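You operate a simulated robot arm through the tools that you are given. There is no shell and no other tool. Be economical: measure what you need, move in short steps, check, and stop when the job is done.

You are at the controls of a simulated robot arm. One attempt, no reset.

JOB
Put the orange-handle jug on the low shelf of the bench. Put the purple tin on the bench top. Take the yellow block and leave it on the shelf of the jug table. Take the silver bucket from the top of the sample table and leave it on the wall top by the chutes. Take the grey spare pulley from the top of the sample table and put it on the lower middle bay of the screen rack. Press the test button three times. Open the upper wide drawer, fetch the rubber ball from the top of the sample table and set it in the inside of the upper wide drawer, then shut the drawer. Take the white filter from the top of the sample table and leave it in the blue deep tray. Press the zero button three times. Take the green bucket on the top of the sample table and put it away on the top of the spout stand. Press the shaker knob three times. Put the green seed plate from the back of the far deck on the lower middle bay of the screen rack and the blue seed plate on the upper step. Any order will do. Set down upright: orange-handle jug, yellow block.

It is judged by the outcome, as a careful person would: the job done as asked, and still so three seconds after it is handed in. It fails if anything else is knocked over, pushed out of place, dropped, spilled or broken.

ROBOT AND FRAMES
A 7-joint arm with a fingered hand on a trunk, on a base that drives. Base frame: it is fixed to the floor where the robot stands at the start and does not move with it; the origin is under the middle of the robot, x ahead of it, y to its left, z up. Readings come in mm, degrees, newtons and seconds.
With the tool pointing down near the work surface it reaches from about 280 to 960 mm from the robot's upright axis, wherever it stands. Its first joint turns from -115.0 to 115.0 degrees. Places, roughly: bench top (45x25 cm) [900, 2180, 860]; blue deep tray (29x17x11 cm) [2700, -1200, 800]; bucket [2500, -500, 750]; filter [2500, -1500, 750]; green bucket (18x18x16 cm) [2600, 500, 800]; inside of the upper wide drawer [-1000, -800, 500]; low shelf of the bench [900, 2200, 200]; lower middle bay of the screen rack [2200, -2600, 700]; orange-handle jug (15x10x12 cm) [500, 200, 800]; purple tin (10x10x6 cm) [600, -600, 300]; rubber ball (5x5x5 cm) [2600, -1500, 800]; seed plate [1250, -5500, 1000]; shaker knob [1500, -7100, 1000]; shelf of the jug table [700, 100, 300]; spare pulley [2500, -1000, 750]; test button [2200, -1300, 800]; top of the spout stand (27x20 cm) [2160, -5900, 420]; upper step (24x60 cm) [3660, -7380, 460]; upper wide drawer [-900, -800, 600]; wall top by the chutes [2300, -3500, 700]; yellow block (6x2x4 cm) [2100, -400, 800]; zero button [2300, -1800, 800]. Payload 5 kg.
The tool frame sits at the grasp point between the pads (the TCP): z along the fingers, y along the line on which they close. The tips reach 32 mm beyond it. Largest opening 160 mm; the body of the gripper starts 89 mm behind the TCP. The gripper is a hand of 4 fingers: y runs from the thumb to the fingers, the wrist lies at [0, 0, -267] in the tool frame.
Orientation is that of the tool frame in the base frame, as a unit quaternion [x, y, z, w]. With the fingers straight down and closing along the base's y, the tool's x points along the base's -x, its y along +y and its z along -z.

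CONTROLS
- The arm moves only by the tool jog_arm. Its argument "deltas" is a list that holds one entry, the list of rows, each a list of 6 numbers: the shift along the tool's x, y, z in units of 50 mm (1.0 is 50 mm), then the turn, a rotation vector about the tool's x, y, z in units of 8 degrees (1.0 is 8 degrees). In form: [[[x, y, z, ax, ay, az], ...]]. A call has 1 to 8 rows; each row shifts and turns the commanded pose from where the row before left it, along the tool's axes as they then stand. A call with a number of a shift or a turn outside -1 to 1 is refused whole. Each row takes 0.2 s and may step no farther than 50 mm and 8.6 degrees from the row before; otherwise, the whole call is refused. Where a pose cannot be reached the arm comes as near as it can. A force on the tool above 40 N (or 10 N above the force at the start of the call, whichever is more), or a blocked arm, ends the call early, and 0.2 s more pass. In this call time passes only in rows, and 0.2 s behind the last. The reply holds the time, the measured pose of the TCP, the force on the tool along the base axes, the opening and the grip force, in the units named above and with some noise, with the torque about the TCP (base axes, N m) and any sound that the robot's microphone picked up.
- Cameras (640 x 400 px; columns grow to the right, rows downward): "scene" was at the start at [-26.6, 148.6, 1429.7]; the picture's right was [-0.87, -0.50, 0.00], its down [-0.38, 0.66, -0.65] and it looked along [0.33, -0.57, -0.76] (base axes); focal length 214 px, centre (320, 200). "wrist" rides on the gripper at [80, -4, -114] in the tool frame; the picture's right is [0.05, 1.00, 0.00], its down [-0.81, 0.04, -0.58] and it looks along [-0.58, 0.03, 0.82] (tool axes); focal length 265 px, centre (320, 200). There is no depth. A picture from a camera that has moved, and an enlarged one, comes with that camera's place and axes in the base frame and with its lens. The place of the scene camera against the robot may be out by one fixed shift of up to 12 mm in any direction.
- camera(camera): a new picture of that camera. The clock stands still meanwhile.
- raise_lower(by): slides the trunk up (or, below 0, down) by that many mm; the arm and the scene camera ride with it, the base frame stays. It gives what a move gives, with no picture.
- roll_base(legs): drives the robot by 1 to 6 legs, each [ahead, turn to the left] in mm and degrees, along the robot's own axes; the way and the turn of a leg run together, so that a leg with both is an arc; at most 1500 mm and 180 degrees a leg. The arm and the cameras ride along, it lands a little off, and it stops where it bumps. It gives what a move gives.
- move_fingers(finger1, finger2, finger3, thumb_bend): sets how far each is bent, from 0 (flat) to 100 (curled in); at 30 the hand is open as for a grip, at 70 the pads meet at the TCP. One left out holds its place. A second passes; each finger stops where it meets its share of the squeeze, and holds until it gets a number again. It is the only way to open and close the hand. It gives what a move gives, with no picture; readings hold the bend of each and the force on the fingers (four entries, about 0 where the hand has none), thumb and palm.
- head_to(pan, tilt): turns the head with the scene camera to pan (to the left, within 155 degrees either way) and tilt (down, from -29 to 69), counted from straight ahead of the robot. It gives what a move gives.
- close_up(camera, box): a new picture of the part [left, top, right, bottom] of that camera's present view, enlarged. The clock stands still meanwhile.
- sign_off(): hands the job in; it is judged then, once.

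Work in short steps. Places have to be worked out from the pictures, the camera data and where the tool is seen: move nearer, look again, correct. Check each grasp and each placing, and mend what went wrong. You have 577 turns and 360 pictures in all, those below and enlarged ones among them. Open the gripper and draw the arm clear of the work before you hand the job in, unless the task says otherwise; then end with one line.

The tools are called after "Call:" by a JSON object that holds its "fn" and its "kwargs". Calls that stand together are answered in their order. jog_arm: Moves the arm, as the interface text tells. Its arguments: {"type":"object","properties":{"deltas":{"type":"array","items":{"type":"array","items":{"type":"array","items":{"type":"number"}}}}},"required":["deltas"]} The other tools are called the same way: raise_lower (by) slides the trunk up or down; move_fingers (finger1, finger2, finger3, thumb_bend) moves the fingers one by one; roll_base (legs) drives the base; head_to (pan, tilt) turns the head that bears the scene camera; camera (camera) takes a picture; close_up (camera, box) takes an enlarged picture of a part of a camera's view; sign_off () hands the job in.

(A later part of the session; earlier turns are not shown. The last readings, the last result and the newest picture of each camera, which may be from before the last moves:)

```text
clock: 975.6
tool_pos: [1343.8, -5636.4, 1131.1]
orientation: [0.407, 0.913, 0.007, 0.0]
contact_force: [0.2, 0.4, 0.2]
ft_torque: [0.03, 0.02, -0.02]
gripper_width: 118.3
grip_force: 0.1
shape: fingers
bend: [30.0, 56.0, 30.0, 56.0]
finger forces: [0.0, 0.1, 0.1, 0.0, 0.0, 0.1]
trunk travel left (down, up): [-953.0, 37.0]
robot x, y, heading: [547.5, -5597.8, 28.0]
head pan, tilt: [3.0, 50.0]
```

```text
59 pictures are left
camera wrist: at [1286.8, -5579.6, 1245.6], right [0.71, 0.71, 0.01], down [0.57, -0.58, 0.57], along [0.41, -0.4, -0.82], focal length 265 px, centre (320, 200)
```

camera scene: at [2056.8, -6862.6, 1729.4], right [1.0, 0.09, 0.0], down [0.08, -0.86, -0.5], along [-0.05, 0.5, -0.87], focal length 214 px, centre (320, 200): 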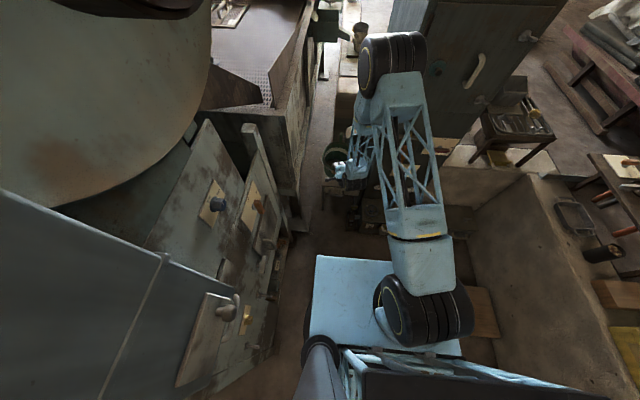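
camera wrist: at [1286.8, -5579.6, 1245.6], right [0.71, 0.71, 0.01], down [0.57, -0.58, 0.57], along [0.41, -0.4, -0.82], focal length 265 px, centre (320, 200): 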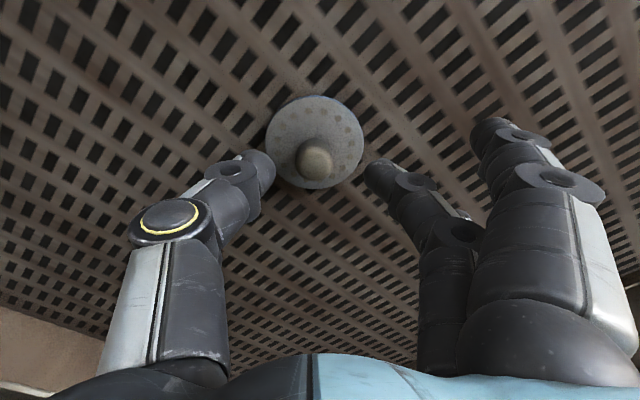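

Knob top is really ≈1062 at (1350,−5646). Adjust and descend to ~1078.

Call:
{"fn": "jog_arm", "kwargs": {"deltas": [[[-0.23, -0.03, 0.6, 0, 0, 0], [0, 0, 0.45, 0, 0, 0]]]}}

Call:
{"fn": "move_fingers", "kwargs": {"finger2": 80, "thumb_bend": 76}}

Call:
{"fn": "camera", "kwargs": {"camera": "wrist"}}

```text
clock: 976.2
tool_pos: [1345.9, -5645.6, 1084.3]
orientation: [0.407, 0.914, 0.008, 0.006]
contact_force: [4.0, -3.0, 19.8]
ft_torque: [0.23, -0.61, -0.08]
gripper_width: 118.3
grip_force: 10.3
shape: fingers
bend: [30.0, 59.0, 30.0, 56.0]
finger forces: [0.0, 17.3, 0.1, 0.0, 2.6, 0.0]
trunk travel left (down, up): [-953.0, 37.0]
robot x, y, heading: [550.9, -5603.9, 27.9]
head pan, tilt: [3.0, 50.0]
```

```text
clock: 977.2
tool_pos: [1345.4, -5643.8, 1079.8]
orientation: [0.407, 0.914, 0.006, 0.001]
contact_force: [-0.6, -0.9, 1.8]
ft_torque: [0.02, 0.03, 0.02]
gripper_width: 101.5
grip_force: 19.2
shape: fingers
bend: [30.0, 72.0, 30.0, 68.0]
finger forces: [0.0, 21.2, 0.0, 0.0, 17.2, 0.0]
trunk travel left (down, up): [-953.0, 37.0]
robot x, y, heading: [548.6, -5598.9, 28.0]
head pan, tilt: [3.0, 50.0]
```

```text
58 pictures are left
camera wrist: at [1287.2, -5587.6, 1194.5], right [0.71, 0.71, 0.01], down [0.57, -0.58, 0.57], along [0.41, -0.4, -0.82], focal length 265 px, centre (320, 200)
```

wrist: 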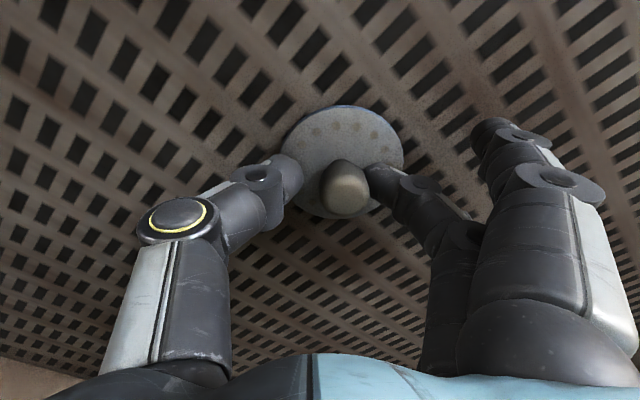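

Knob pinched (~20 N). Tighten and lift.

Call:
{"fn": "move_fingers", "kwargs": {"finger2": 90, "thumb_bend": 84}}

Call:
{"fn": "jog_arm", "kwargs": {"deltas": [[[0, 0, -0.9, 0, 0, 0], [0, 0, -0.9, 0, 0, 0], [0, 0, -0.6, 0, 0, 0]]]}}

Call:
{"fn": "camera", "kwargs": {"camera": "wrist"}}

```text
clock: 978.2
tool_pos: [1344.6, -5644.5, 1080.2]
orientation: [0.407, 0.914, 0.007, 0.002]
contact_force: [-0.9, -0.5, 8.9]
ft_torque: [0.33, -0.37, 0.01]
gripper_width: 80.3
grip_force: 15.5
shape: fingers
bend: [30.0, 73.0, 30.0, 79.0]
finger forces: [0.0, 17.3, 0.0, 0.0, 13.9, 0.0]
trunk travel left (down, up): [-953.0, 37.0]
robot x, y, heading: [548.4, -5601.8, 28.0]
head pan, tilt: [3.0, 50.0]
```

```text
clock: 979.0
tool_pos: [1344.2, -5647.9, 1202.9]
orientation: [0.407, 0.914, 0.007, 0.001]
contact_force: [-0.4, -0.5, -0.7]
ft_torque: [0.02, -0.03, -0.02]
gripper_width: 76.9
grip_force: 14.2
shape: fingers
bend: [30.0, 71.0, 30.0, 81.0]
finger forces: [0.0, 14.3, 0.0, 0.0, 14.0, 0.0]
trunk travel left (down, up): [-953.0, 37.0]
robot x, y, heading: [552.0, -5601.9, 28.0]
head pan, tilt: [3.0, 50.0]
```

```text
57 pictures are left
camera wrist: at [1286.9, -5590.3, 1317.5], right [0.71, 0.71, 0.01], down [0.57, -0.58, 0.57], along [0.41, -0.4, -0.82], focal length 265 px, centre (320, 200)
```

wrist: 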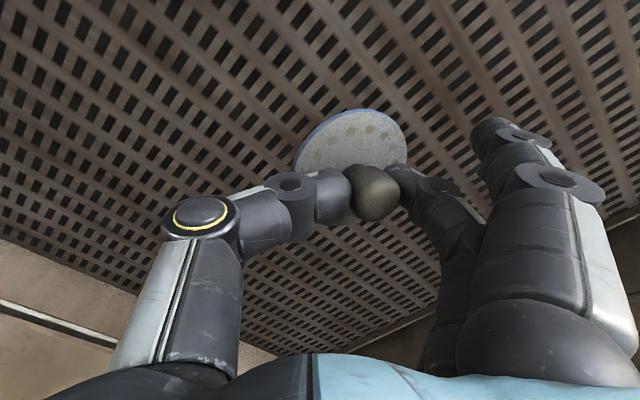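

Blue plate held. Retract and drive round to the steps.

Call:
{"fn": "jog_arm", "kwargs": {"deltas": [[[0.85, -0.39, 0, 0, 0, 0], [0.85, -0.39, 0, 0, 0, 0], [0.85, -0.39, 0, 0, 0, 0], [0.85, -0.39, 0, 0, 0, 0], [0.85, -0.39, 0, 0, 0, 0], [0.85, -0.39, 0, 0, 0, 0], [0.85, -0.39, 0, 0, 0, 0], [0.85, -0.39, 0, 0, 0, 0]]]}}

Call:
{"fn": "roll_base", "kwargs": {"legs": [[-240, 0], [0, -118], [1300, 0], [185, 0]]}}

Call:
{"fn": "roll_base", "kwargs": {"legs": [[0, 45], [490, 0], [0, 45], [1400, 0]]}}

```text
clock: 980.8
tool_pos: [1000.0, -5497.6, 1200.6]
orientation: [0.407, 0.913, 0.005, 0.001]
contact_force: [-0.5, 0.2, -0.6]
ft_torque: [-0.08, -0.02, -0.02]
gripper_width: 76.5
grip_force: 14.3
shape: fingers
bend: [30.0, 71.0, 30.0, 82.0]
finger forces: [0.0, 13.9, 0.0, 0.0, 13.6, 0.1]
trunk travel left (down, up): [-953.0, 37.0]
robot x, y, heading: [553.3, -5602.2, 27.9]
head pan, tilt: [3.0, 50.0]
```

```text
clock: 995.1
tool_pos: [133.2, -7634.1, 1199.3]
orientation: [0.995, 0.101, 0.002, 0.005]
contact_force: [-0.2, 0.2, -1.2]
ft_torque: [0.07, -0.01, 0.06]
gripper_width: 76.3
grip_force: 13.4
shape: fingers
bend: [30.0, 71.0, 30.0, 82.0]
finger forces: [0.0, 13.5, 0.0, 0.0, 13.1, 0.0]
trunk travel left (down, up): [-953.0, 37.0]
robot x, y, heading: [274.4, -7195.2, -92.6]
head pan, tilt: [3.0, 50.0]
```

```text
clock: 1008.9
tool_pos: [2442.6, -7739.2, 1199.4]
orientation: [0.628, 0.778, 0.006, 0.003]
contact_force: [-0.7, 0.2, -0.8]
ft_torque: [0.03, 0.04, 0.02]
gripper_width: 76.1
grip_force: 12.9
shape: fingers
bend: [30.0, 71.0, 30.0, 82.0]
finger forces: [0.1, 13.1, 0.0, 0.1, 12.7, 0.0]
trunk travel left (down, up): [-953.0, 37.0]
robot x, y, heading: [1998.3, -7602.7, -1.9]
head pan, tilt: [3.0, 50.0]
```

Call:
{"fn": "roll_base", "kwargs": {"legs": [[0, 15.6], [820, 0], [0, -13]]}}

Call:
{"fn": "head_to", "kwargs": {"pan": 0, "tilt": 40}}

Call:
{"fn": "camera", "kwargs": {"camera": "scene"}}

```text
clock: 1015.3
tool_pos: [3281.1, -7523.3, 1198.9]
orientation: [0.613, 0.79, 0.006, 0.002]
contact_force: [0.1, 0.4, -1.1]
ft_torque: [0.06, 0.01, -0.01]
gripper_width: 76.0
grip_force: 13.0
shape: fingers
bend: [30.0, 71.0, 30.0, 82.0]
finger forces: [0.0, 13.0, 0.1, 0.0, 12.7, 0.0]
trunk travel left (down, up): [-953.0, 37.0]
robot x, y, heading: [2836.3, -7405.3, 0.7]
head pan, tilt: [3.0, 50.0]
```

```text
clock: 1016.0
tool_pos: [3280.1, -7522.5, 1198.9]
orientation: [0.613, 0.79, 0.006, 0.003]
contact_force: [-0.7, 1.1, -0.6]
ft_torque: [0.0, 0.01, -0.01]
gripper_width: 76.1
grip_force: 12.7
shape: fingers
bend: [30.0, 71.0, 30.0, 82.0]
finger forces: [0.0, 13.1, 0.1, 0.0, 12.7, 0.0]
trunk travel left (down, up): [-953.0, 37.0]
robot x, y, heading: [2832.6, -7403.2, 0.4]
head pan, tilt: [0.0, 40.0]
```

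```text
56 pictures are left
camera scene: at [2852.4, -7185.6, 2120.9], right [0.01, -1.0, 0.0], down [-0.64, 0.0, -0.77], along [0.77, 0.0, -0.64], focal length 214 px, centre (320, 200)
```

scene: 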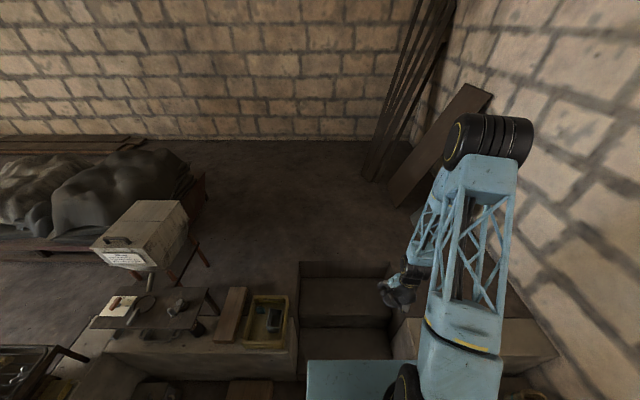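

Move over the upper step (3655,−7385) and lower.

Call:
{"fn": "jog_arm", "kwargs": {"deltas": [[[0.1, 0.98, 0, 0, 0, 0], [0.1, 0.98, 0, 0, 0, 0], [0.1, 0.98, 0, 0, 0, 0], [0.1, 0.98, 0, 0, 0, 0], [0.1, 0.98, 0, 0, 0, 0], [0.1, 0.98, 0, 0, 0, 0], [0.1, 0.98, 0, 0, 0, 0], [0.1, 0.98, 0, 0, 0, 0]]]}}

Call:
{"fn": "raise_lower", "kwargs": {"by": -400}}

Call:
{"fn": "raise_lower", "kwargs": {"by": -180}}

Call:
{"fn": "camera", "kwargs": {"camera": "wrist"}}

Call:
{"fn": "camera", "kwargs": {"camera": "scene"}}

```text
clock: 1017.8
tool_pos: [3651.8, -7383.5, 1208.4]
orientation: [0.613, 0.79, 0.005, 0.002]
contact_force: [0.2, -0.9, -1.7]
ft_torque: [0.01, 0.06, 0.03]
gripper_width: 75.8
grip_force: 13.8
shape: fingers
bend: [30.0, 71.0, 30.0, 82.0]
finger forces: [0.0, 13.3, 0.0, 0.0, 12.9, 0.0]
trunk travel left (down, up): [-953.0, 37.0]
robot x, y, heading: [2835.9, -7402.6, 0.5]
head pan, tilt: [0.0, 40.0]
```

```text
clock: 1021.6
tool_pos: [3649.4, -7385.5, 809.5]
orientation: [0.613, 0.79, 0.006, 0.002]
contact_force: [0.5, 0.8, -1.1]
ft_torque: [-0.01, 0.02, -0.01]
gripper_width: 75.9
grip_force: 13.6
shape: fingers
bend: [30.0, 71.0, 30.0, 82.0]
finger forces: [0.1, 13.4, 0.0, 0.0, 13.1, 0.0]
trunk travel left (down, up): [-553.0, 437.0]
robot x, y, heading: [2833.5, -7405.2, 0.8]
head pan, tilt: [0.0, 40.0]
```

```text
clock: 1023.6
tool_pos: [3650.4, -7386.1, 630.2]
orientation: [0.612, 0.791, 0.006, 0.003]
contact_force: [-1.2, -0.1, -1.5]
ft_torque: [0.0, 0.01, 0.02]
gripper_width: 75.9
grip_force: 13.5
shape: fingers
bend: [30.0, 71.0, 30.0, 82.0]
finger forces: [0.0, 13.3, 0.1, 0.0, 13.0, 0.0]
trunk travel left (down, up): [-373.0, 617.0]
robot x, y, heading: [2833.7, -7403.4, 0.5]
head pan, tilt: [0.0, 40.0]
```

```text
55 pictures are left
camera wrist: at [3625.7, -7308.4, 744.1], right [0.95, 0.3, 0.01], down [0.24, -0.78, 0.58], along [0.18, -0.55, -0.82], focal length 265 px, centre (320, 200)
```

wrist: 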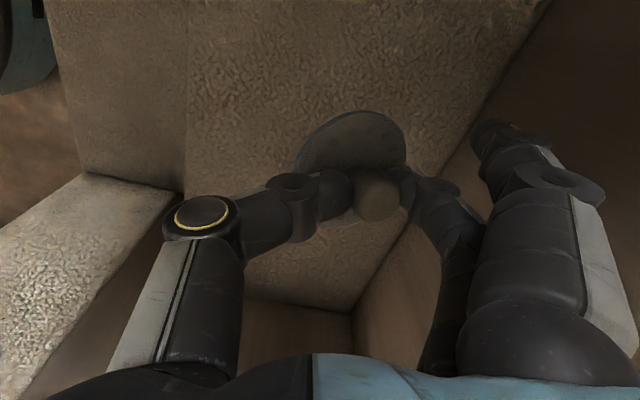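

```text
54 pictures are left
camera scene: at [2852.3, -7185.9, 1541.0], right [0.01, -1.0, 0.0], down [-0.64, 0.0, -0.77], along [0.77, 0.0, -0.64], focal length 214 px, centre (320, 200)
```

scene: 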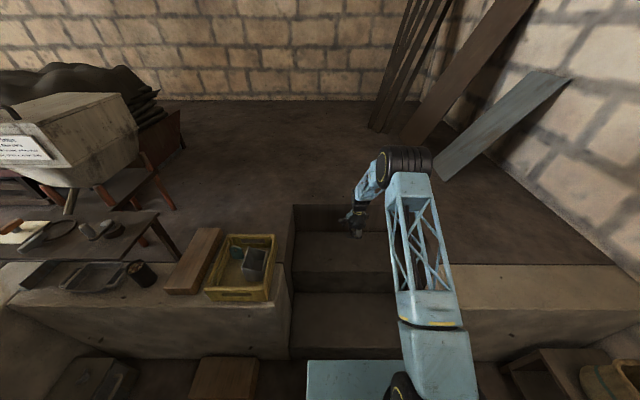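

Good. Lower onto the tread.

Call:
{"fn": "raise_lower", "kwargs": {"by": -100}}

Call:
{"fn": "raise_lower", "kwargs": {"by": -10}}

Call:
{"fn": "raise_lower", "kwargs": {"by": -8}}

Call:
{"fn": "raise_lower", "kwargs": {"by": -6}}

```text
clock: 1024.9
tool_pos: [3650.8, -7385.5, 529.0]
orientation: [0.613, 0.79, 0.006, 0.002]
contact_force: [0.1, 0.0, -1.5]
ft_torque: [0.04, -0.01, 0.02]
gripper_width: 75.9
grip_force: 12.6
shape: fingers
bend: [30.0, 71.0, 30.0, 82.0]
finger forces: [0.0, 13.4, 0.1, 0.0, 13.1, 0.0]
trunk travel left (down, up): [-273.0, 717.0]
robot x, y, heading: [2833.4, -7404.8, 0.4]
head pan, tilt: [0.0, 40.0]
```

```text
clock: 1025.5
tool_pos: [3649.5, -7385.0, 519.8]
orientation: [0.613, 0.79, 0.006, 0.002]
contact_force: [0.3, 0.7, -0.1]
ft_torque: [-0.01, 0.02, -0.03]
gripper_width: 75.7
grip_force: 13.6
shape: fingers
bend: [30.0, 71.0, 30.0, 82.0]
finger forces: [0.1, 13.4, 0.0, 0.1, 13.2, 0.0]
trunk travel left (down, up): [-263.0, 727.0]
robot x, y, heading: [2834.4, -7399.5, 0.5]
head pan, tilt: [0.0, 40.0]
```

```text
clock: 1026.1
tool_pos: [3650.8, -7384.8, 511.8]
orientation: [0.613, 0.79, 0.006, 0.004]
contact_force: [-3.3, -1.0, 7.8]
ft_torque: [0.09, -0.31, -0.01]
gripper_width: 77.0
grip_force: 14.6
shape: fingers
bend: [30.0, 72.0, 30.0, 82.0]
finger forces: [0.0, 11.9, 0.0, 0.1, 17.2, 0.0]
trunk travel left (down, up): [-255.0, 735.0]
robot x, y, heading: [2834.8, -7402.0, 0.3]
head pan, tilt: [0.0, 40.0]
```

```text
clock: 1026.6
tool_pos: [3651.8, -7384.7, 506.9]
orientation: [0.614, 0.79, 0.007, 0.003]
contact_force: [-4.5, -1.6, 20.4]
ft_torque: [0.24, -1.05, 0.03]
gripper_width: 79.0
grip_force: 21.9
shape: fingers
bend: [30.0, 73.0, 30.0, 80.0]
finger forces: [0.0, 24.3, 0.1, 0.0, 18.1, 0.1]
trunk travel left (down, up): [-249.0, 741.0]
robot x, y, heading: [2834.2, -7405.6, 0.5]
head pan, tilt: [0.0, 40.0]
```

Contact. Release and lift.

Call:
{"fn": "move_fingers", "kwargs": {"finger2": 58, "thumb_bend": 58}}

Call:
{"fn": "raise_lower", "kwargs": {"by": 200}}

Call:
{"fn": "camera", "kwargs": {"camera": "wrist"}}

```text
clock: 1027.3
tool_pos: [3655.4, -7385.2, 511.8]
orientation: [0.613, 0.79, 0.01, 0.007]
contact_force: [3.0, 1.5, 18.9]
ft_torque: [0.23, -0.8, 0.0]
gripper_width: 116.2
grip_force: 11.2
shape: fingers
bend: [30.0, 60.0, 30.0, 57.0]
finger forces: [0.1, 22.2, 0.0, 0.0, 0.1, 0.1]
trunk travel left (down, up): [-249.0, 741.0]
robot x, y, heading: [2835.6, -7402.7, 0.4]
head pan, tilt: [0.0, 40.0]
stopped: the force on the tool passed its limit at 41 N (the readings are from after the stop); the commanded pose is now the measured one
```

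```text
clock: 1029.5
tool_pos: [3652.5, -7385.0, 707.3]
orientation: [0.613, 0.79, 0.007, 0.005]
contact_force: [0.5, -0.5, -0.3]
ft_torque: [0.0, -0.01, 0.04]
gripper_width: 116.5
grip_force: 0.2
shape: fingers
bend: [30.0, 57.0, 30.0, 57.0]
finger forces: [0.1, 0.0, 0.0, 0.0, 0.0, 0.0]
trunk travel left (down, up): [-449.0, 541.0]
robot x, y, heading: [2833.9, -7404.0, 0.6]
head pan, tilt: [0.0, 40.0]
```

```text
53 pictures are left
camera wrist: at [3627.5, -7308.1, 822.0], right [0.95, 0.3, 0.02], down [0.23, -0.78, 0.58], along [0.19, -0.55, -0.82], focal length 265 px, centre (320, 200)
```

wrist: 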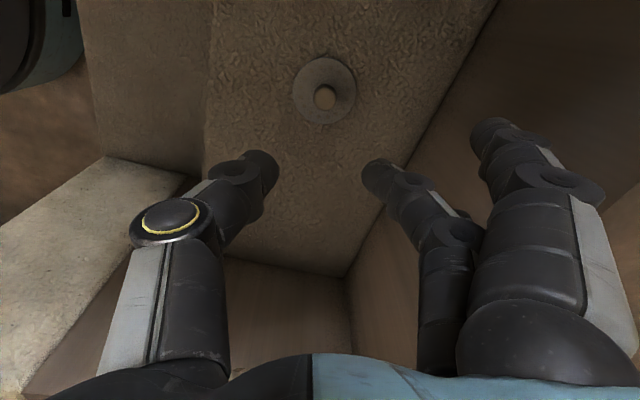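

Blue plate is on the upper step. Now the drawer and ball. Raise, retract and drive back toward the green cabinet.

Call:
{"fn": "raise_lower", "kwargs": {"by": 400}}

Call:
{"fn": "jog_arm", "kwargs": {"deltas": [[[0.23, -0.89, 0, 0, 0, 0], [0.23, -0.89, 0, 0, 0, 0], [0.23, -0.89, 0, 0, 0, 0], [0.23, -0.89, 0, 0, 0, 0], [0.23, -0.89, 0, 0, 0, 0], [0.23, -0.89, 0, 0, 0, 0], [0.23, -0.89, 0, 0, 0, 0], [0.23, -0.89, 0, 0, 0, 0]]]}}

Call:
{"fn": "roll_base", "kwargs": {"legs": [[0, 13], [-850, 0], [0, -13.6], [-1320, 0]]}}

Call:
{"fn": "roll_base", "kwargs": {"legs": [[0, -47], [-470, 0], [0, 137]]}}

```text
clock: 1033.3
tool_pos: [3652.8, -7385.1, 1108.0]
orientation: [0.613, 0.79, 0.007, 0.005]
contact_force: [0.0, 0.4, 0.0]
ft_torque: [-0.01, -0.02, 0.02]
gripper_width: 116.5
grip_force: 0.1
shape: fingers
bend: [30.0, 57.0, 30.0, 57.0]
finger forces: [0.1, 0.0, 0.1, 0.0, 0.1, 0.0]
trunk travel left (down, up): [-849.0, 141.0]
robot x, y, heading: [2835.2, -7400.6, 0.6]
head pan, tilt: [0.0, 40.0]
```

```text
clock: 1035.1
tool_pos: [3285.3, -7386.6, 1102.4]
orientation: [0.613, 0.79, 0.008, 0.005]
contact_force: [-0.4, 0.5, -0.2]
ft_torque: [0.03, 0.0, 0.03]
gripper_width: 116.4
grip_force: 0.1
shape: fingers
bend: [30.0, 57.0, 30.0, 57.0]
finger forces: [0.0, 0.0, 0.0, 0.0, 0.1, 0.0]
trunk travel left (down, up): [-849.0, 141.0]
robot x, y, heading: [2833.0, -7401.9, 0.5]
head pan, tilt: [0.0, 40.0]
```

```text
clock: 1047.5
tool_pos: [1135.8, -7560.3, 1103.1]
orientation: [0.631, 0.776, 0.008, 0.005]
contact_force: [1.0, 1.1, 0.3]
ft_torque: [-0.02, -0.04, 0.0]
gripper_width: 116.6
grip_force: 0.2
shape: fingers
bend: [30.0, 57.0, 30.0, 57.0]
finger forces: [0.1, 0.1, 0.0, 0.1, 0.0, 0.1]
trunk travel left (down, up): [-849.0, 141.0]
robot x, y, heading: [682.8, -7553.9, -2.1]
head pan, tilt: [0.0, 40.0]
```

```text
clock: 1058.7
tool_pos: [362.7, -6744.2, 1101.9]
orientation: [-0.124, 0.992, 0.009, -0.002]
contact_force: [-0.6, 0.3, 0.1]
ft_torque: [0.0, 0.01, -0.02]
gripper_width: 116.4
grip_force: 0.1
shape: fingers
bend: [30.0, 57.0, 30.0, 57.0]
finger forces: [0.0, 0.0, 0.0, 0.0, 0.0, 0.0]
trunk travel left (down, up): [-849.0, 141.0]
robot x, y, heading: [375.2, -7195.1, 90.1]
head pan, tilt: [0.0, 40.0]
```

Call:
{"fn": "roll_base", "kwargs": {"legs": [[1500, 0], [1500, 0], [1200, 0], [0, 28], [790, 0], [0, -28]]}}

Call:
{"fn": "head_to", "kwargs": {"pan": 30, "tilt": 35}}

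Call:
{"fn": "camera", "kwargs": {"camera": "scene"}}

```text
clock: 1082.8
tool_pos: [-40.0, -2167.1, 1113.2]
orientation: [-0.329, 0.944, 0.024, -0.006]
contact_force: [0.1, -3.8, 1.0]
ft_torque: [0.34, 0.01, -0.01]
gripper_width: 117.2
grip_force: 0.0
shape: fingers
bend: [30.0, 57.0, 30.0, 57.0]
finger forces: [0.1, 0.0, 0.1, 0.1, 0.0, 0.0]
trunk travel left (down, up): [-849.0, 141.0]
robot x, y, heading: [112.3, -2549.5, 116.0]
head pan, tilt: [0.0, 40.0]
stopped in leg 5: the robot was blocked; the commanded pose is now the measured one
```

```text
clock: 1083.8
tool_pos: [-50.2, -2150.3, 1107.7]
orientation: [-0.332, 0.943, 0.016, -0.008]
contact_force: [-0.5, 0.0, -1.0]
ft_torque: [0.03, 0.0, 0.01]
gripper_width: 116.7
grip_force: 0.1
shape: fingers
bend: [30.0, 57.0, 30.0, 57.0]
finger forces: [0.0, 0.0, 0.1, 0.1, 0.0, 0.1]
trunk travel left (down, up): [-849.0, 141.0]
robot x, y, heading: [115.6, -2549.3, 115.9]
head pan, tilt: [30.0, 35.0]
```

```text
52 pictures are left
camera scene: at [-121.6, -2633.1, 2024.5], right [0.56, 0.83, 0.0], down [0.48, -0.32, -0.82], along [-0.68, 0.46, -0.57], focal length 214 px, centre (320, 200)
```

scene: 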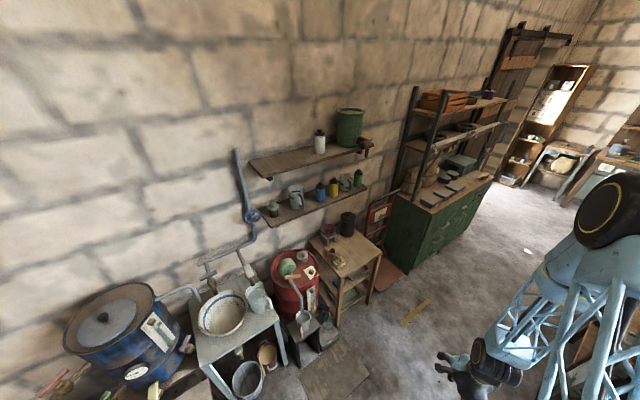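

Blocked by something; look down in front.

Call:
{"fn": "head_to", "kwargs": {"pan": -10, "tilt": 68}}

Call:
{"fn": "camera", "kwargs": {"camera": "scene"}}

```text
clock: 1084.9
tool_pos: [-49.7, -2148.8, 1107.9]
orientation: [-0.331, 0.943, 0.017, -0.007]
contact_force: [0.5, -0.6, 0.1]
ft_torque: [0.01, 0.01, -0.03]
gripper_width: 116.9
grip_force: 0.1
shape: fingers
bend: [30.0, 57.0, 30.0, 57.0]
finger forces: [0.0, 0.0, 0.1, 0.0, 0.0, 0.1]
trunk travel left (down, up): [-849.0, 141.0]
robot x, y, heading: [112.6, -2553.1, 116.1]
head pan, tilt: [-10.0, 68.0]
```

```text
51 pictures are left
camera scene: at [-64.1, -2626.0, 1981.6], right [0.96, 0.28, 0.0], down [0.26, -0.89, -0.38], along [-0.1, 0.36, -0.93], focal length 214 px, centre (320, 200)
```

scene: 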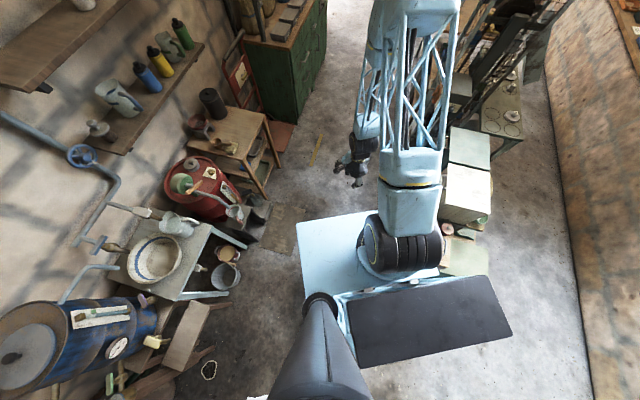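

The robot's rear-right deck overhangs ~600 mm and touched the chest stand. Back off and route farther left.

Call:
{"fn": "roll_base", "kwargs": {"legs": [[-250, 0], [0, 34], [510, 0], [0, -60]]}}

Call:
{"fn": "roll_base", "kwargs": {"legs": [[1400, 0]]}}

Call:
{"fn": "head_to", "kwargs": {"pan": 70, "tilt": 45}}

Call:
{"fn": "camera", "kwargs": {"camera": "scene"}}

```text
clock: 1093.7
tool_pos: [-300.5, -2094.8, 1104.8]
orientation: [-0.144, 0.989, 0.018, 0.027]
contact_force: [-0.6, 0.8, 0.2]
ft_torque: [-0.09, -0.13, 0.03]
gripper_width: 116.9
grip_force: 0.1
shape: fingers
bend: [30.0, 57.0, 30.0, 57.0]
finger forces: [0.0, 0.1, 0.1, 0.0, 0.1, 0.0]
trunk travel left (down, up): [-849.0, 141.0]
robot x, y, heading: [-231.2, -2517.8, 93.4]
head pan, tilt: [-10.0, 68.0]
stopped in leg 4: the robot was blocked; the commanded pose is now the measured one
```

```text
clock: 1100.7
tool_pos: [-351.8, -693.9, 1100.2]
orientation: [-0.135, 0.99, 0.014, 0.021]
contact_force: [0.4, -0.4, -0.6]
ft_torque: [-0.03, -0.02, 0.01]
gripper_width: 116.9
grip_force: 0.0
shape: fingers
bend: [30.0, 57.0, 30.0, 57.0]
finger forces: [0.0, 0.0, 0.1, 0.0, 0.0, 0.1]
trunk travel left (down, up): [-849.0, 141.0]
robot x, y, heading: [-307.6, -1131.5, 92.6]
head pan, tilt: [-10.0, 68.0]
```

```text
clock: 1102.2
tool_pos: [-350.2, -695.0, 1100.9]
orientation: [-0.136, 0.99, 0.014, 0.019]
contact_force: [0.1, -0.6, -0.6]
ft_torque: [-0.01, 0.01, -0.01]
gripper_width: 117.1
grip_force: 0.0
shape: fingers
bend: [30.0, 57.0, 30.0, 57.0]
finger forces: [0.0, 0.0, 0.1, 0.1, 0.1, 0.0]
trunk travel left (down, up): [-849.0, 141.0]
robot x, y, heading: [-303.9, -1128.0, 92.8]
head pan, tilt: [70.0, 45.0]
```

```text
50 pictures are left
camera scene: at [-589.9, -1160.4, 2009.7], right [0.3, 0.95, 0.0], down [0.67, -0.21, -0.71], along [-0.67, 0.21, -0.71], focal length 214 px, centre (320, 200)
```

scene: 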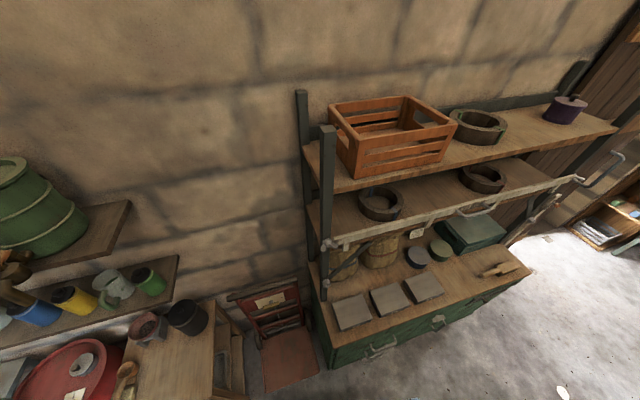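

Drive to in front of the drawer and face it.

Call:
{"fn": "roll_base", "kwargs": {"legs": [[0, -36], [400, 0], [0, 124]]}}

Call:
{"fn": "head_to", "kwargs": {"pan": 0, "tilt": 55}}

Call:
{"fn": "camera", "kwargs": {"camera": "scene"}}

```text
clock: 1112.1
tool_pos: [-518.8, -848.9, 1101.1]
orientation: [0.803, -0.595, -0.024, -0.003]
contact_force: [-0.3, -0.4, 0.1]
ft_torque: [0.03, -0.03, 0.0]
gripper_width: 116.8
grip_force: 0.0
shape: fingers
bend: [30.0, 57.0, 30.0, 57.0]
finger forces: [0.0, 0.0, 0.1, 0.0, 0.0, 0.0]
trunk travel left (down, up): [-849.0, 141.0]
robot x, y, heading: [-81.1, -792.5, -176.2]
head pan, tilt: [70.0, 45.0]
```

```text
clock: 1113.5
tool_pos: [-517.6, -847.8, 1100.7]
orientation: [0.803, -0.595, -0.025, -0.003]
contact_force: [-0.2, 0.7, -0.5]
ft_torque: [-0.01, 0.02, 0.02]
gripper_width: 117.0
grip_force: 0.0
shape: fingers
bend: [30.0, 57.0, 30.0, 57.0]
finger forces: [0.1, 0.0, 0.0, 0.0, 0.0, 0.0]
trunk travel left (down, up): [-849.0, 141.0]
robot x, y, heading: [-84.6, -795.5, -176.1]
head pan, tilt: [0.0, 55.0]
```

```text
49 pictures are left
camera scene: at [-89.0, -985.8, 1996.3], right [-0.07, 1.0, 0.0], down [0.82, 0.06, -0.57], along [-0.57, -0.04, -0.82], focal length 214 px, centre (320, 200)
```

scene: 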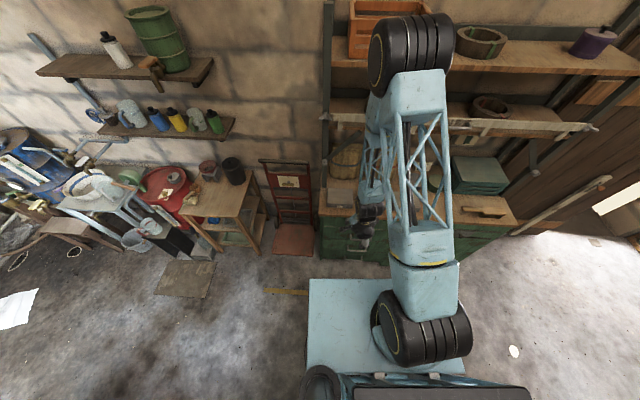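

Lower the trunk and look at the drawer with the wrist camera (pitched forward).

Call:
{"fn": "raise_lower", "kwargs": {"by": -300}}

Call:
{"fn": "jog_arm", "kwargs": {"deltas": [[[0, 0, 0, 0, -0.9, 0.3], [0, 0, 0, 0, -0.9, 0.3], [0, 0, 0, 0, -0.9, 0.3], [0, 0, 0, 0, -0.9, 0.3], [0, 0, 0, 0, -0.9, 0.3]]]}}

Call:
{"fn": "camera", "kwargs": {"camera": "wrist"}}

```text
clock: 1116.5
tool_pos: [-518.1, -848.2, 801.1]
orientation: [0.804, -0.595, -0.025, -0.003]
contact_force: [0.1, -0.6, 0.6]
ft_torque: [0.01, -0.01, -0.03]
gripper_width: 116.9
grip_force: 0.1
shape: fingers
bend: [30.0, 57.0, 30.0, 57.0]
finger forces: [0.0, 0.0, 0.0, 0.0, 0.0, 0.1]
trunk travel left (down, up): [-549.0, 441.0]
robot x, y, heading: [-86.2, -794.5, -176.3]
head pan, tilt: [0.0, 55.0]
```

```text
clock: 1117.9
tool_pos: [-521.4, -811.1, 801.4]
orientation: [-0.659, 0.677, 0.263, 0.197]
contact_force: [-0.3, 0.3, -0.2]
ft_torque: [-0.02, -0.03, -0.01]
gripper_width: 116.9
grip_force: 0.1
shape: fingers
bend: [30.0, 57.0, 30.0, 57.0]
finger forces: [0.0, 0.0, 0.0, 0.0, 0.0, 0.0]
trunk travel left (down, up): [-549.0, 441.0]
robot x, y, heading: [-86.2, -795.9, -175.7]
head pan, tilt: [0.0, 55.0]
stopped in row 5: the arm was blocked; the commanded pose is now the measured one
```

```text
48 pictures are left
camera wrist: at [-512.1, -944.4, 841.3], right [-1.0, -0.05, 0.06], down [0.05, 0.29, 0.96], along [-0.06, 0.96, -0.28], focal length 265 px, centre (320, 200)
```

wrist: 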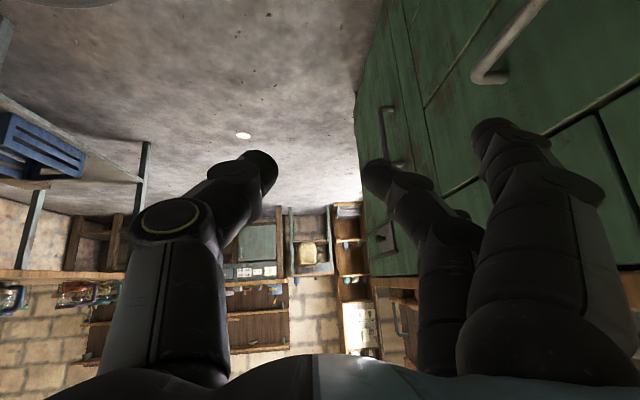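

Tool faces +y; I'll level it and instead roll about its x-axis so the fingers point at the drawer with thumb below. Back the base first.

Call:
{"fn": "roll_base", "kwargs": {"legs": [[-110, 0]]}}

Call:
{"fn": "jog_arm", "kwargs": {"deltas": [[[0, 0, 0, 0, 0.95, 0], [0, 0, 0, 0, 0.95, 0], [0, 0, 0, 0, 0.95, 0], [0, 0, 0, 0, 0.95, 0], [0, 0.5, 0, 0, 0.95, 0], [0, 0.9, 0, 0, 0, 0], [0, 0.9, 0, 0, 0, 0]]]}}

Call:
{"fn": "jog_arm", "kwargs": {"deltas": [[[0, 0, 0, -0.95, 0, 0], [0, 0, 0, -0.95, 0, 0], [0, 0, 0, -0.95, 0, 0], [0, 0, 0, -0.95, 0, 0], [0, 0, 0, -0.95, 0, 0], [0, 0, 0, -0.95, 0, 0], [0, 0, 0, -0.95, 0, 0]]]}}

Call:
{"fn": "camera", "kwargs": {"camera": "wrist"}}

```text
clock: 1119.1
tool_pos: [-410.1, -805.3, 801.8]
orientation: [-0.658, 0.677, 0.264, 0.198]
contact_force: [0.8, -0.9, -0.1]
ft_torque: [0.01, 0.0, 0.0]
gripper_width: 116.8
grip_force: 0.1
shape: fingers
bend: [30.0, 57.0, 30.0, 57.0]
finger forces: [0.1, 0.1, 0.0, 0.0, 0.1, 0.0]
trunk travel left (down, up): [-549.0, 441.0]
robot x, y, heading: [22.6, -784.3, -176.1]
head pan, tilt: [0.0, 55.0]
```

```text
clock: 1120.7
tool_pos: [-525.7, -807.3, 811.7]
orientation: [0.708, -0.704, -0.032, 0.034]
contact_force: [-0.7, 0.8, 0.0]
ft_torque: [-0.05, -0.01, 0.0]
gripper_width: 117.1
grip_force: 0.0
shape: fingers
bend: [30.0, 57.0, 30.0, 57.0]
finger forces: [0.0, 0.0, 0.1, 0.0, 0.0, 0.0]
trunk travel left (down, up): [-549.0, 441.0]
robot x, y, heading: [26.7, -787.9, -176.1]
head pan, tilt: [0.0, 55.0]
```

```text
clock: 1122.3
tool_pos: [-529.7, -805.8, 809.7]
orientation: [0.618, -0.614, -0.347, 0.347]
contact_force: [-0.6, 0.8, -0.1]
ft_torque: [0.01, -0.04, 0.0]
gripper_width: 117.0
grip_force: 0.0
shape: fingers
bend: [30.0, 57.0, 30.0, 57.0]
finger forces: [0.1, 0.0, 0.1, 0.0, 0.1, 0.0]
out of reach, approached as far as the arm can: row 6
trunk travel left (down, up): [-549.0, 441.0]
robot x, y, heading: [23.4, -787.1, -176.5]
head pan, tilt: [0.0, 55.0]
```

```text
47 pictures are left
camera wrist: at [-429.9, -885.1, 865.5], right [-0.52, -0.06, 0.85], down [0.47, 0.82, 0.34], along [-0.72, 0.57, -0.4], focal length 265 px, centre (320, 200)
```

wrist: 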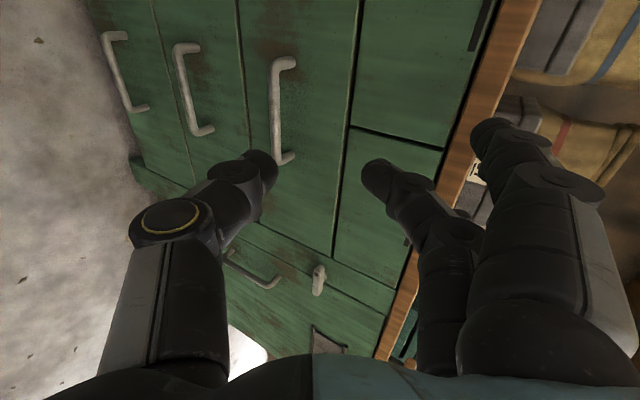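

The upper drawer's handle is at y≈−750, z≈607. Lower 150 for a second view.

Call:
{"fn": "raise_lower", "kwargs": {"by": -150}}

Call:
{"fn": "camera", "kwargs": {"camera": "wrist"}}

```text
clock: 1124.0
tool_pos: [-530.5, -806.1, 659.0]
orientation: [0.618, -0.615, -0.346, 0.347]
contact_force: [0.7, 0.1, 0.5]
ft_torque: [0.01, 0.05, 0.01]
gripper_width: 116.9
grip_force: 0.0
shape: fingers
bend: [30.0, 57.0, 30.0, 57.0]
finger forces: [0.1, 0.1, 0.0, 0.0, 0.0, 0.1]
trunk travel left (down, up): [-399.0, 591.0]
robot x, y, heading: [26.8, -790.2, -176.5]
head pan, tilt: [0.0, 55.0]
```

```text
46 pictures are left
camera wrist: at [-429.7, -885.1, 715.5], right [-0.52, -0.06, 0.85], down [0.47, 0.82, 0.34], along [-0.72, 0.57, -0.4], focal length 265 px, centre (320, 200)
```

wrist: 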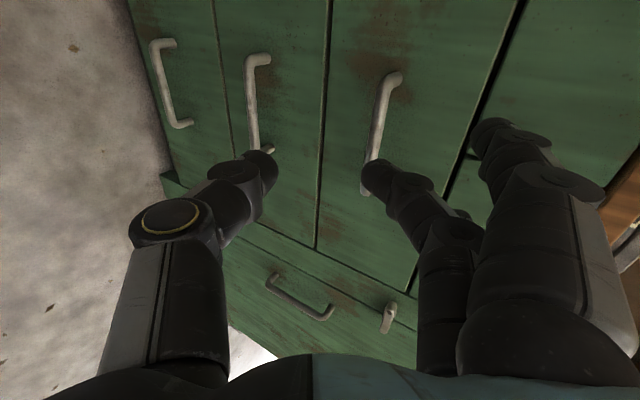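

Bar at x≈−779, y −819…−690, z≈605. Set all fingers and move to a pre-grasp point.

Call:
{"fn": "move_fingers", "kwargs": {"finger1": 55, "finger2": 55, "finger3": 55, "thumb_bend": 55}}

Call:
{"fn": "jog_arm", "kwargs": {"deltas": [[[-0.255, 0.415, 0.6, 0, 0, 0], [-0.255, 0.415, 0.6, 0, 0, 0], [-0.255, 0.415, 0.6, 0, 0, 0], [-0.255, 0.415, 0.6, 0, 0, 0]]]}}

Call:
{"fn": "camera", "kwargs": {"camera": "wrist"}}

```text
clock: 1125.0
tool_pos: [-529.7, -806.5, 659.1]
orientation: [0.618, -0.615, -0.346, 0.347]
contact_force: [-0.6, 0.4, 0.1]
ft_torque: [-0.02, -0.01, 0.02]
gripper_width: 72.1
grip_force: 0.0
shape: fingers
bend: [55.0, 55.0, 55.0, 55.0]
finger forces: [0.0, 0.0, 0.0, 0.0, 0.1, 0.0]
trunk travel left (down, up): [-399.0, 591.0]
robot x, y, heading: [23.3, -786.4, -176.2]
head pan, tilt: [0.0, 55.0]
```

```text
clock: 1126.0
tool_pos: [-678.4, -755.9, 668.3]
orientation: [0.618, -0.614, -0.346, 0.347]
contact_force: [0.3, 0.3, -0.9]
ft_torque: [0.02, -0.02, 0.0]
gripper_width: 71.8
grip_force: 0.1
shape: fingers
bend: [55.0, 55.0, 55.0, 55.0]
finger forces: [0.0, 0.1, 0.0, 0.0, 0.0, 0.0]
trunk travel left (down, up): [-399.0, 591.0]
robot x, y, heading: [24.8, -788.9, -176.2]
head pan, tilt: [0.0, 55.0]
```

```text
45 pictures are left
camera wrist: at [-577.4, -835.5, 724.2], right [-0.52, -0.06, 0.85], down [0.47, 0.82, 0.34], along [-0.72, 0.57, -0.4], focal length 265 px, centre (320, 200)
```

wrist: 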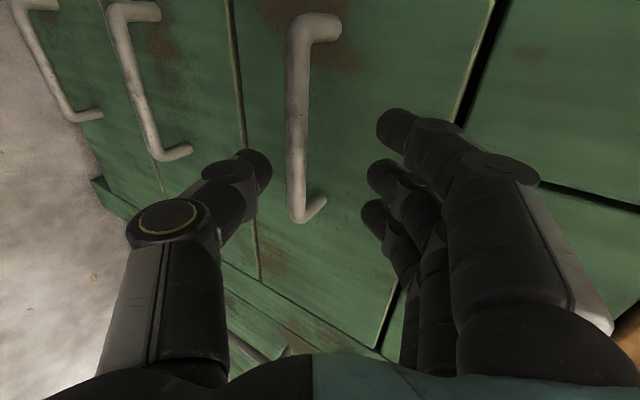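

Shift 18 mm toward the thumb side and advance 65 mm, then look.

Call:
{"fn": "jog_arm", "kwargs": {"deltas": [[[0, -0.36, 0.5, 0, 0, 0], [0, 0, 0.8, 0, 0, 0]]]}}

Call:
{"fn": "camera", "kwargs": {"camera": "wrist"}}

```text
clock: 1126.7
tool_pos: [-713.5, -755.7, 615.0]
orientation: [0.621, -0.616, -0.342, 0.343]
contact_force: [25.9, -1.9, 4.7]
ft_torque: [0.05, 0.38, 0.01]
gripper_width: 64.5
grip_force: 12.4
shape: fingers
bend: [59.0, 59.0, 59.0, 55.0]
finger forces: [8.2, 8.5, 8.7, 0.0, 0.1, 0.0]
trunk travel left (down, up): [-399.0, 591.0]
robot x, y, heading: [25.3, -787.8, -176.2]
head pan, tilt: [0.0, 55.0]
stopped in row 2: the force on the tool passed its limit at 45 N (the readings are from after the stop); the commanded pose is now the measured one
```

```text
44 pictures are left
camera wrist: at [-614.2, -834.9, 672.4], right [-0.53, -0.06, 0.85], down [0.46, 0.82, 0.34], along [-0.71, 0.57, -0.41], focal length 265 px, centre (320, 200)
```

wrist: 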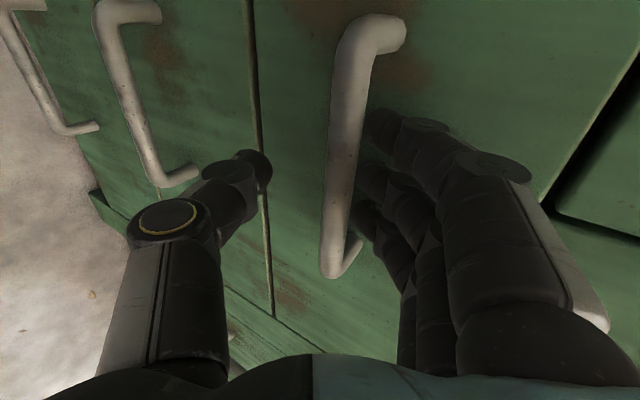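

The fingers touch the drawer front with the bar between thumb and fingers. Ease back 4 mm and close.

Call:
{"fn": "jog_arm", "kwargs": {"deltas": [[[0, 0, -0.12, 0, 0, 0]]]}}

Call:
{"fn": "move_fingers", "kwargs": {"finger1": 70, "finger2": 70, "finger3": 70, "thumb_bend": 72}}

Call:
{"fn": "camera", "kwargs": {"camera": "wrist"}}

```text
clock: 1127.1
tool_pos: [-711.8, -754.9, 618.2]
orientation: [0.619, -0.616, -0.344, 0.344]
contact_force: [9.3, 0.0, -0.9]
ft_torque: [0.01, 0.05, -0.06]
gripper_width: 66.8
grip_force: 4.7
shape: fingers
bend: [58.0, 58.0, 58.0, 55.0]
finger forces: [3.0, 3.1, 3.2, 0.1, 0.0, 0.1]
trunk travel left (down, up): [-399.0, 591.0]
robot x, y, heading: [25.0, -786.4, -176.4]
head pan, tilt: [0.0, 55.0]
```

```text
clock: 1128.1
tool_pos: [-711.7, -756.0, 618.3]
orientation: [0.619, -0.616, -0.344, 0.344]
contact_force: [-4.1, 0.4, 4.4]
ft_torque: [-0.01, 0.09, 0.01]
gripper_width: 24.1
grip_force: 3.3
shape: fingers
bend: [68.0, 68.0, 68.0, 71.0]
finger forces: [1.9, 1.8, 1.9, 0.0, 1.2, 0.0]
trunk travel left (down, up): [-399.0, 591.0]
robot x, y, heading: [23.1, -785.1, -176.3]
head pan, tilt: [0.0, 55.0]
```

```text
43 pictures are left
camera wrist: at [-611.8, -834.9, 675.5], right [-0.53, -0.06, 0.85], down [0.46, 0.82, 0.34], along [-0.71, 0.57, -0.4], focal length 265 px, centre (320, 200)
```

wrist: 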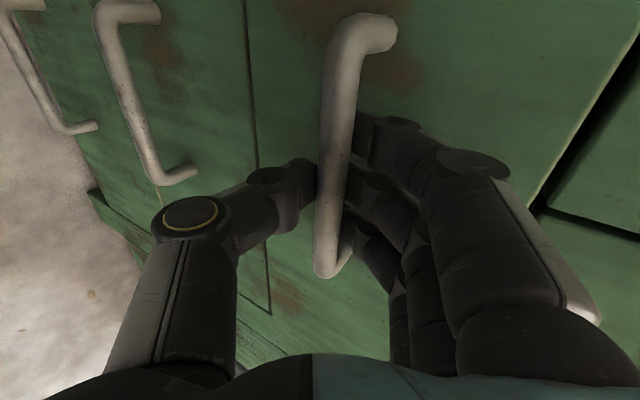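

Bar gripped. Tighten and pull by backing the base.

Call:
{"fn": "move_fingers", "kwargs": {"finger1": 80, "finger2": 80, "finger3": 80, "thumb_bend": 80}}

Call:
{"fn": "jog_arm", "kwargs": {"deltas": [[[0, -0.26, -0.43, 0, 0, 0], [0, -0.26, -0.43, 0, 0, 0], [0, -0.26, -0.43, 0, 0, 0], [0, -0.26, -0.43, 0, 0, 0]]]}}

Call:
{"fn": "camera", "kwargs": {"camera": "wrist"}}

```text
clock: 1129.1
tool_pos: [-712.5, -756.1, 617.1]
orientation: [0.62, -0.616, -0.343, 0.344]
contact_force: [1.3, -0.7, -10.2]
ft_torque: [0.0, 0.11, -0.02]
gripper_width: 16.2
grip_force: 9.3
shape: fingers
bend: [79.0, 75.0, 79.0, 75.0]
finger forces: [4.1, 7.9, 4.0, 0.1, 3.4, 0.0]
trunk travel left (down, up): [-399.0, 591.0]
robot x, y, heading: [27.1, -786.7, -176.2]
head pan, tilt: [0.0, 55.0]
```

```text
clock: 1130.1
tool_pos: [-609.4, -756.7, 619.3]
orientation: [0.62, -0.615, -0.343, 0.345]
contact_force: [0.2, -12.2, -13.7]
ft_torque: [0.06, 0.3, 0.01]
gripper_width: 16.3
grip_force: 11.9
shape: fingers
bend: [79.0, 75.0, 79.0, 75.0]
finger forces: [5.1, 8.4, 4.6, 0.0, 5.8, 0.0]
trunk travel left (down, up): [-399.0, 591.0]
robot x, y, heading: [22.8, -788.9, -176.1]
head pan, tilt: [0.0, 55.0]
```

```text
42 pictures are left
camera wrist: at [-510.7, -834.0, 675.7], right [-0.53, -0.06, 0.85], down [0.46, 0.82, 0.34], along [-0.71, 0.57, -0.41], focal length 265 px, centre (320, 200)
```

wrist: 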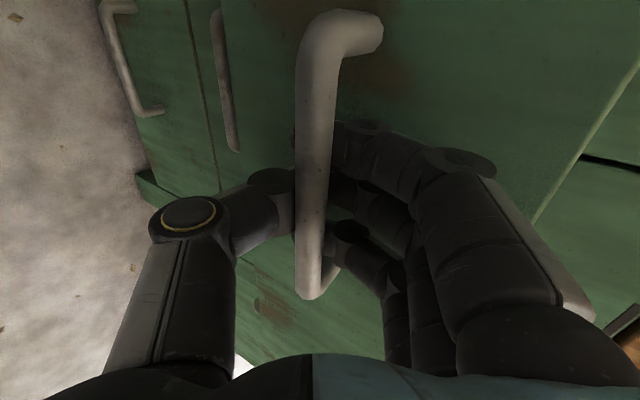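

The drawer slides out. Pull another 130 mm.

Call:
{"fn": "jog_arm", "kwargs": {"deltas": [[[0, -0.28, -0.46, 0, 0, 0], [0, -0.28, -0.46, 0, 0, 0], [0, -0.28, -0.46, 0, 0, 0], [0, -0.28, -0.46, 0, 0, 0], [0, -0.28, -0.46, 0, 0, 0]]]}}

Call:
{"fn": "head_to", "kwargs": {"pan": 5, "tilt": 60}}

Call:
{"fn": "camera", "kwargs": {"camera": "scene"}}

```text
clock: 1131.3
tool_pos: [-479.2, -754.1, 619.8]
orientation: [0.62, -0.616, -0.343, 0.343]
contact_force: [1.8, -5.3, -10.6]
ft_torque: [-0.11, 0.34, -0.11]
gripper_width: 16.2
grip_force: 11.6
shape: fingers
bend: [79.0, 75.0, 79.0, 75.0]
finger forces: [4.5, 7.8, 4.9, 0.0, 6.1, 0.1]
trunk travel left (down, up): [-399.0, 591.0]
robot x, y, heading: [25.1, -789.7, -176.6]
head pan, tilt: [0.0, 55.0]
```

```text
clock: 1132.0
tool_pos: [-478.6, -755.3, 618.8]
orientation: [0.62, -0.616, -0.344, 0.343]
contact_force: [0.1, -0.3, -8.3]
ft_torque: [-0.08, 0.33, -0.08]
gripper_width: 16.3
grip_force: 11.0
shape: fingers
bend: [79.0, 75.0, 79.0, 75.0]
finger forces: [4.3, 7.9, 4.5, 0.0, 4.8, 0.0]
trunk travel left (down, up): [-399.0, 591.0]
robot x, y, heading: [27.3, -785.5, -176.3]
head pan, tilt: [5.0, 60.0]
```

```text
41 pictures are left
camera scene: at [26.2, -983.7, 1540.3], right [-0.15, 0.99, 0.0], down [0.86, 0.13, -0.5], along [-0.49, -0.08, -0.87], focal length 214 px, centre (320, 200)
```

scene: 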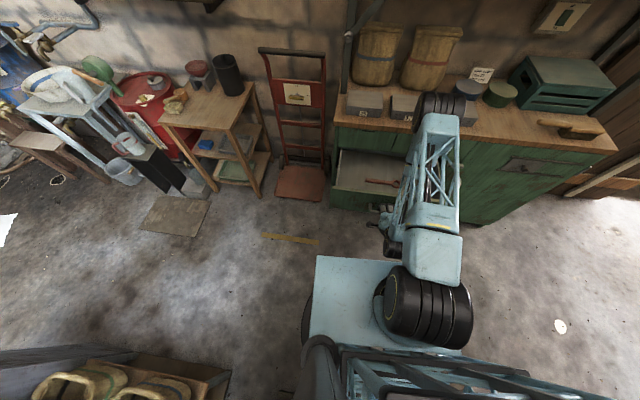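

Drawer open ~235 mm. Release the handle and retract.

Call:
{"fn": "move_fingers", "kwargs": {"finger1": 52, "finger2": 52, "finger3": 52, "thumb_bend": 52}}

Call:
{"fn": "jog_arm", "kwargs": {"deltas": [[[0, 0, -0.5, 0, 0, 0], [0, 0, -0.9, 0, 0, 0]]]}}

Call:
{"fn": "raise_lower", "kwargs": {"by": 300}}

Call:
{"fn": "camera", "kwargs": {"camera": "wrist"}}

```text
clock: 1133.0
tool_pos: [-478.3, -754.9, 618.7]
orientation: [0.619, -0.617, -0.344, 0.344]
contact_force: [0.3, 1.3, 0.4]
ft_torque: [-0.04, 0.02, 0.01]
gripper_width: 82.4
grip_force: 0.0
shape: fingers
bend: [52.0, 52.0, 52.0, 52.0]
finger forces: [0.1, 0.0, 0.0, 0.1, 0.1, 0.1]
trunk travel left (down, up): [-399.0, 591.0]
robot x, y, heading: [26.3, -784.0, -176.1]
head pan, tilt: [5.0, 60.0]
```

```text
clock: 1133.6
tool_pos: [-458.6, -747.3, 606.1]
orientation: [0.619, -0.616, -0.344, 0.345]
contact_force: [0.6, 1.0, 0.0]
ft_torque: [0.0, -0.03, -0.01]
gripper_width: 82.7
grip_force: 0.0
shape: fingers
bend: [52.0, 52.0, 52.0, 52.0]
finger forces: [0.0, 0.0, 0.0, 0.0, 0.0, 0.0]
out of reach, approached as far as the arm can: row 1, 2
trunk travel left (down, up): [-399.0, 591.0]
robot x, y, heading: [25.8, -787.6, -176.0]
head pan, tilt: [5.0, 60.0]
```

```text
clock: 1136.6
tool_pos: [-458.9, -747.3, 906.1]
orientation: [0.619, -0.616, -0.343, 0.346]
contact_force: [0.1, 0.1, -0.2]
ft_torque: [-0.02, 0.01, -0.01]
gripper_width: 83.1
grip_force: 0.1
shape: fingers
bend: [52.0, 52.0, 52.0, 52.0]
finger forces: [0.1, 0.1, 0.1, 0.0, 0.0, 0.0]
trunk travel left (down, up): [-699.0, 291.0]
robot x, y, heading: [20.2, -787.9, -176.5]
head pan, tilt: [5.0, 60.0]
```

```text
40 pictures are left
camera wrist: at [-359.0, -826.7, 962.4], right [-0.53, -0.05, 0.85], down [0.46, 0.82, 0.34], along [-0.71, 0.57, -0.4], focal length 265 px, centre (320, 200)
```

wrist: 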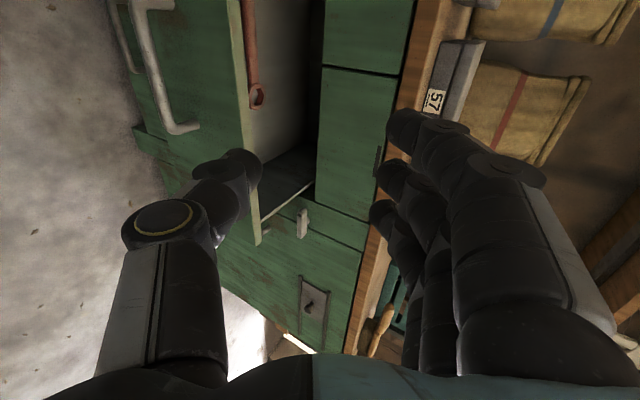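

Drawer is open. Now fetch the ball: raise and drive around to the sample-table aisle.

Call:
{"fn": "raise_lower", "kwargs": {"by": 285}}

Call:
{"fn": "roll_base", "kwargs": {"legs": [[0, 86.5], [1500, 0], [510, 0]]}}

Call:
{"fn": "roll_base", "kwargs": {"legs": [[0, 90], [1500, 0], [110, 0]]}}

Call:
{"fn": "roll_base", "kwargs": {"legs": [[0, 90], [1300, 0], [0, -90]]}}

```text
clock: 1139.4
tool_pos: [-459.5, -747.7, 1190.9]
orientation: [0.619, -0.616, -0.343, 0.345]
contact_force: [0.3, 0.0, 0.7]
ft_torque: [-0.02, 0.0, -0.03]
gripper_width: 82.8
grip_force: 0.0
shape: fingers
bend: [52.0, 52.0, 52.0, 52.0]
finger forces: [0.1, 0.1, 0.0, 0.0, 0.1, 0.1]
trunk travel left (down, up): [-984.0, 6.0]
robot x, y, heading: [24.5, -788.0, -176.1]
head pan, tilt: [5.0, 60.0]
```

```text
clock: 1147.4
tool_pos: [-49.2, -1909.4, 1189.0]
orientation: [0.874, -0.02, -0.009, 0.486]
contact_force: [-0.5, -0.1, -0.6]
ft_torque: [0.03, -0.06, 0.08]
gripper_width: 83.1
grip_force: 0.0
shape: fingers
bend: [52.0, 52.0, 52.0, 52.0]
finger forces: [0.0, 0.0, 0.0, 0.0, 0.1, 0.0]
trunk travel left (down, up): [-984.0, 6.0]
robot x, y, heading: [12.0, -1428.6, -81.0]
head pan, tilt: [5.0, 60.0]
stopped in leg 2: the robot was blocked; the commanded pose is now the measured one
```

```text
clock: 1152.4
tool_pos: [499.2, -1499.8, 1190.6]
orientation: [0.642, 0.593, 0.33, 0.357]
contact_force: [-0.4, -0.1, 0.0]
ft_torque: [0.02, -0.02, -0.02]
gripper_width: 83.2
grip_force: 0.1
shape: fingers
bend: [52.0, 52.0, 52.0, 52.0]
finger forces: [0.1, 0.0, 0.1, 0.1, 0.1, 0.0]
trunk travel left (down, up): [-984.0, 6.0]
robot x, y, heading: [22.7, -1423.6, 6.4]
head pan, tilt: [5.0, 60.0]
stopped in leg 2: the robot was blocked; the commanded pose is now the measured one
```

```text
clock: 1154.7
tool_pos: [452.1, -1209.6, 1190.2]
orientation: [0.426, 0.764, 0.42, 0.241]
contact_force: [-1.7, -2.9, 0.6]
ft_torque: [0.12, -0.06, -0.03]
gripper_width: 80.2
grip_force: 1.7
shape: fingers
bend: [54.0, 52.0, 52.0, 52.0]
finger forces: [4.0, 0.0, 0.1, 0.0, 0.0, 0.0]
trunk travel left (down, up): [-984.0, 6.0]
robot x, y, heading: [23.9, -1428.7, 43.1]
head pan, tilt: [5.0, 60.0]
stopped in leg 1: the force on the tool passed its limit at 54 N (the readings are from after the stop); the commanded pose is now the measured one
```

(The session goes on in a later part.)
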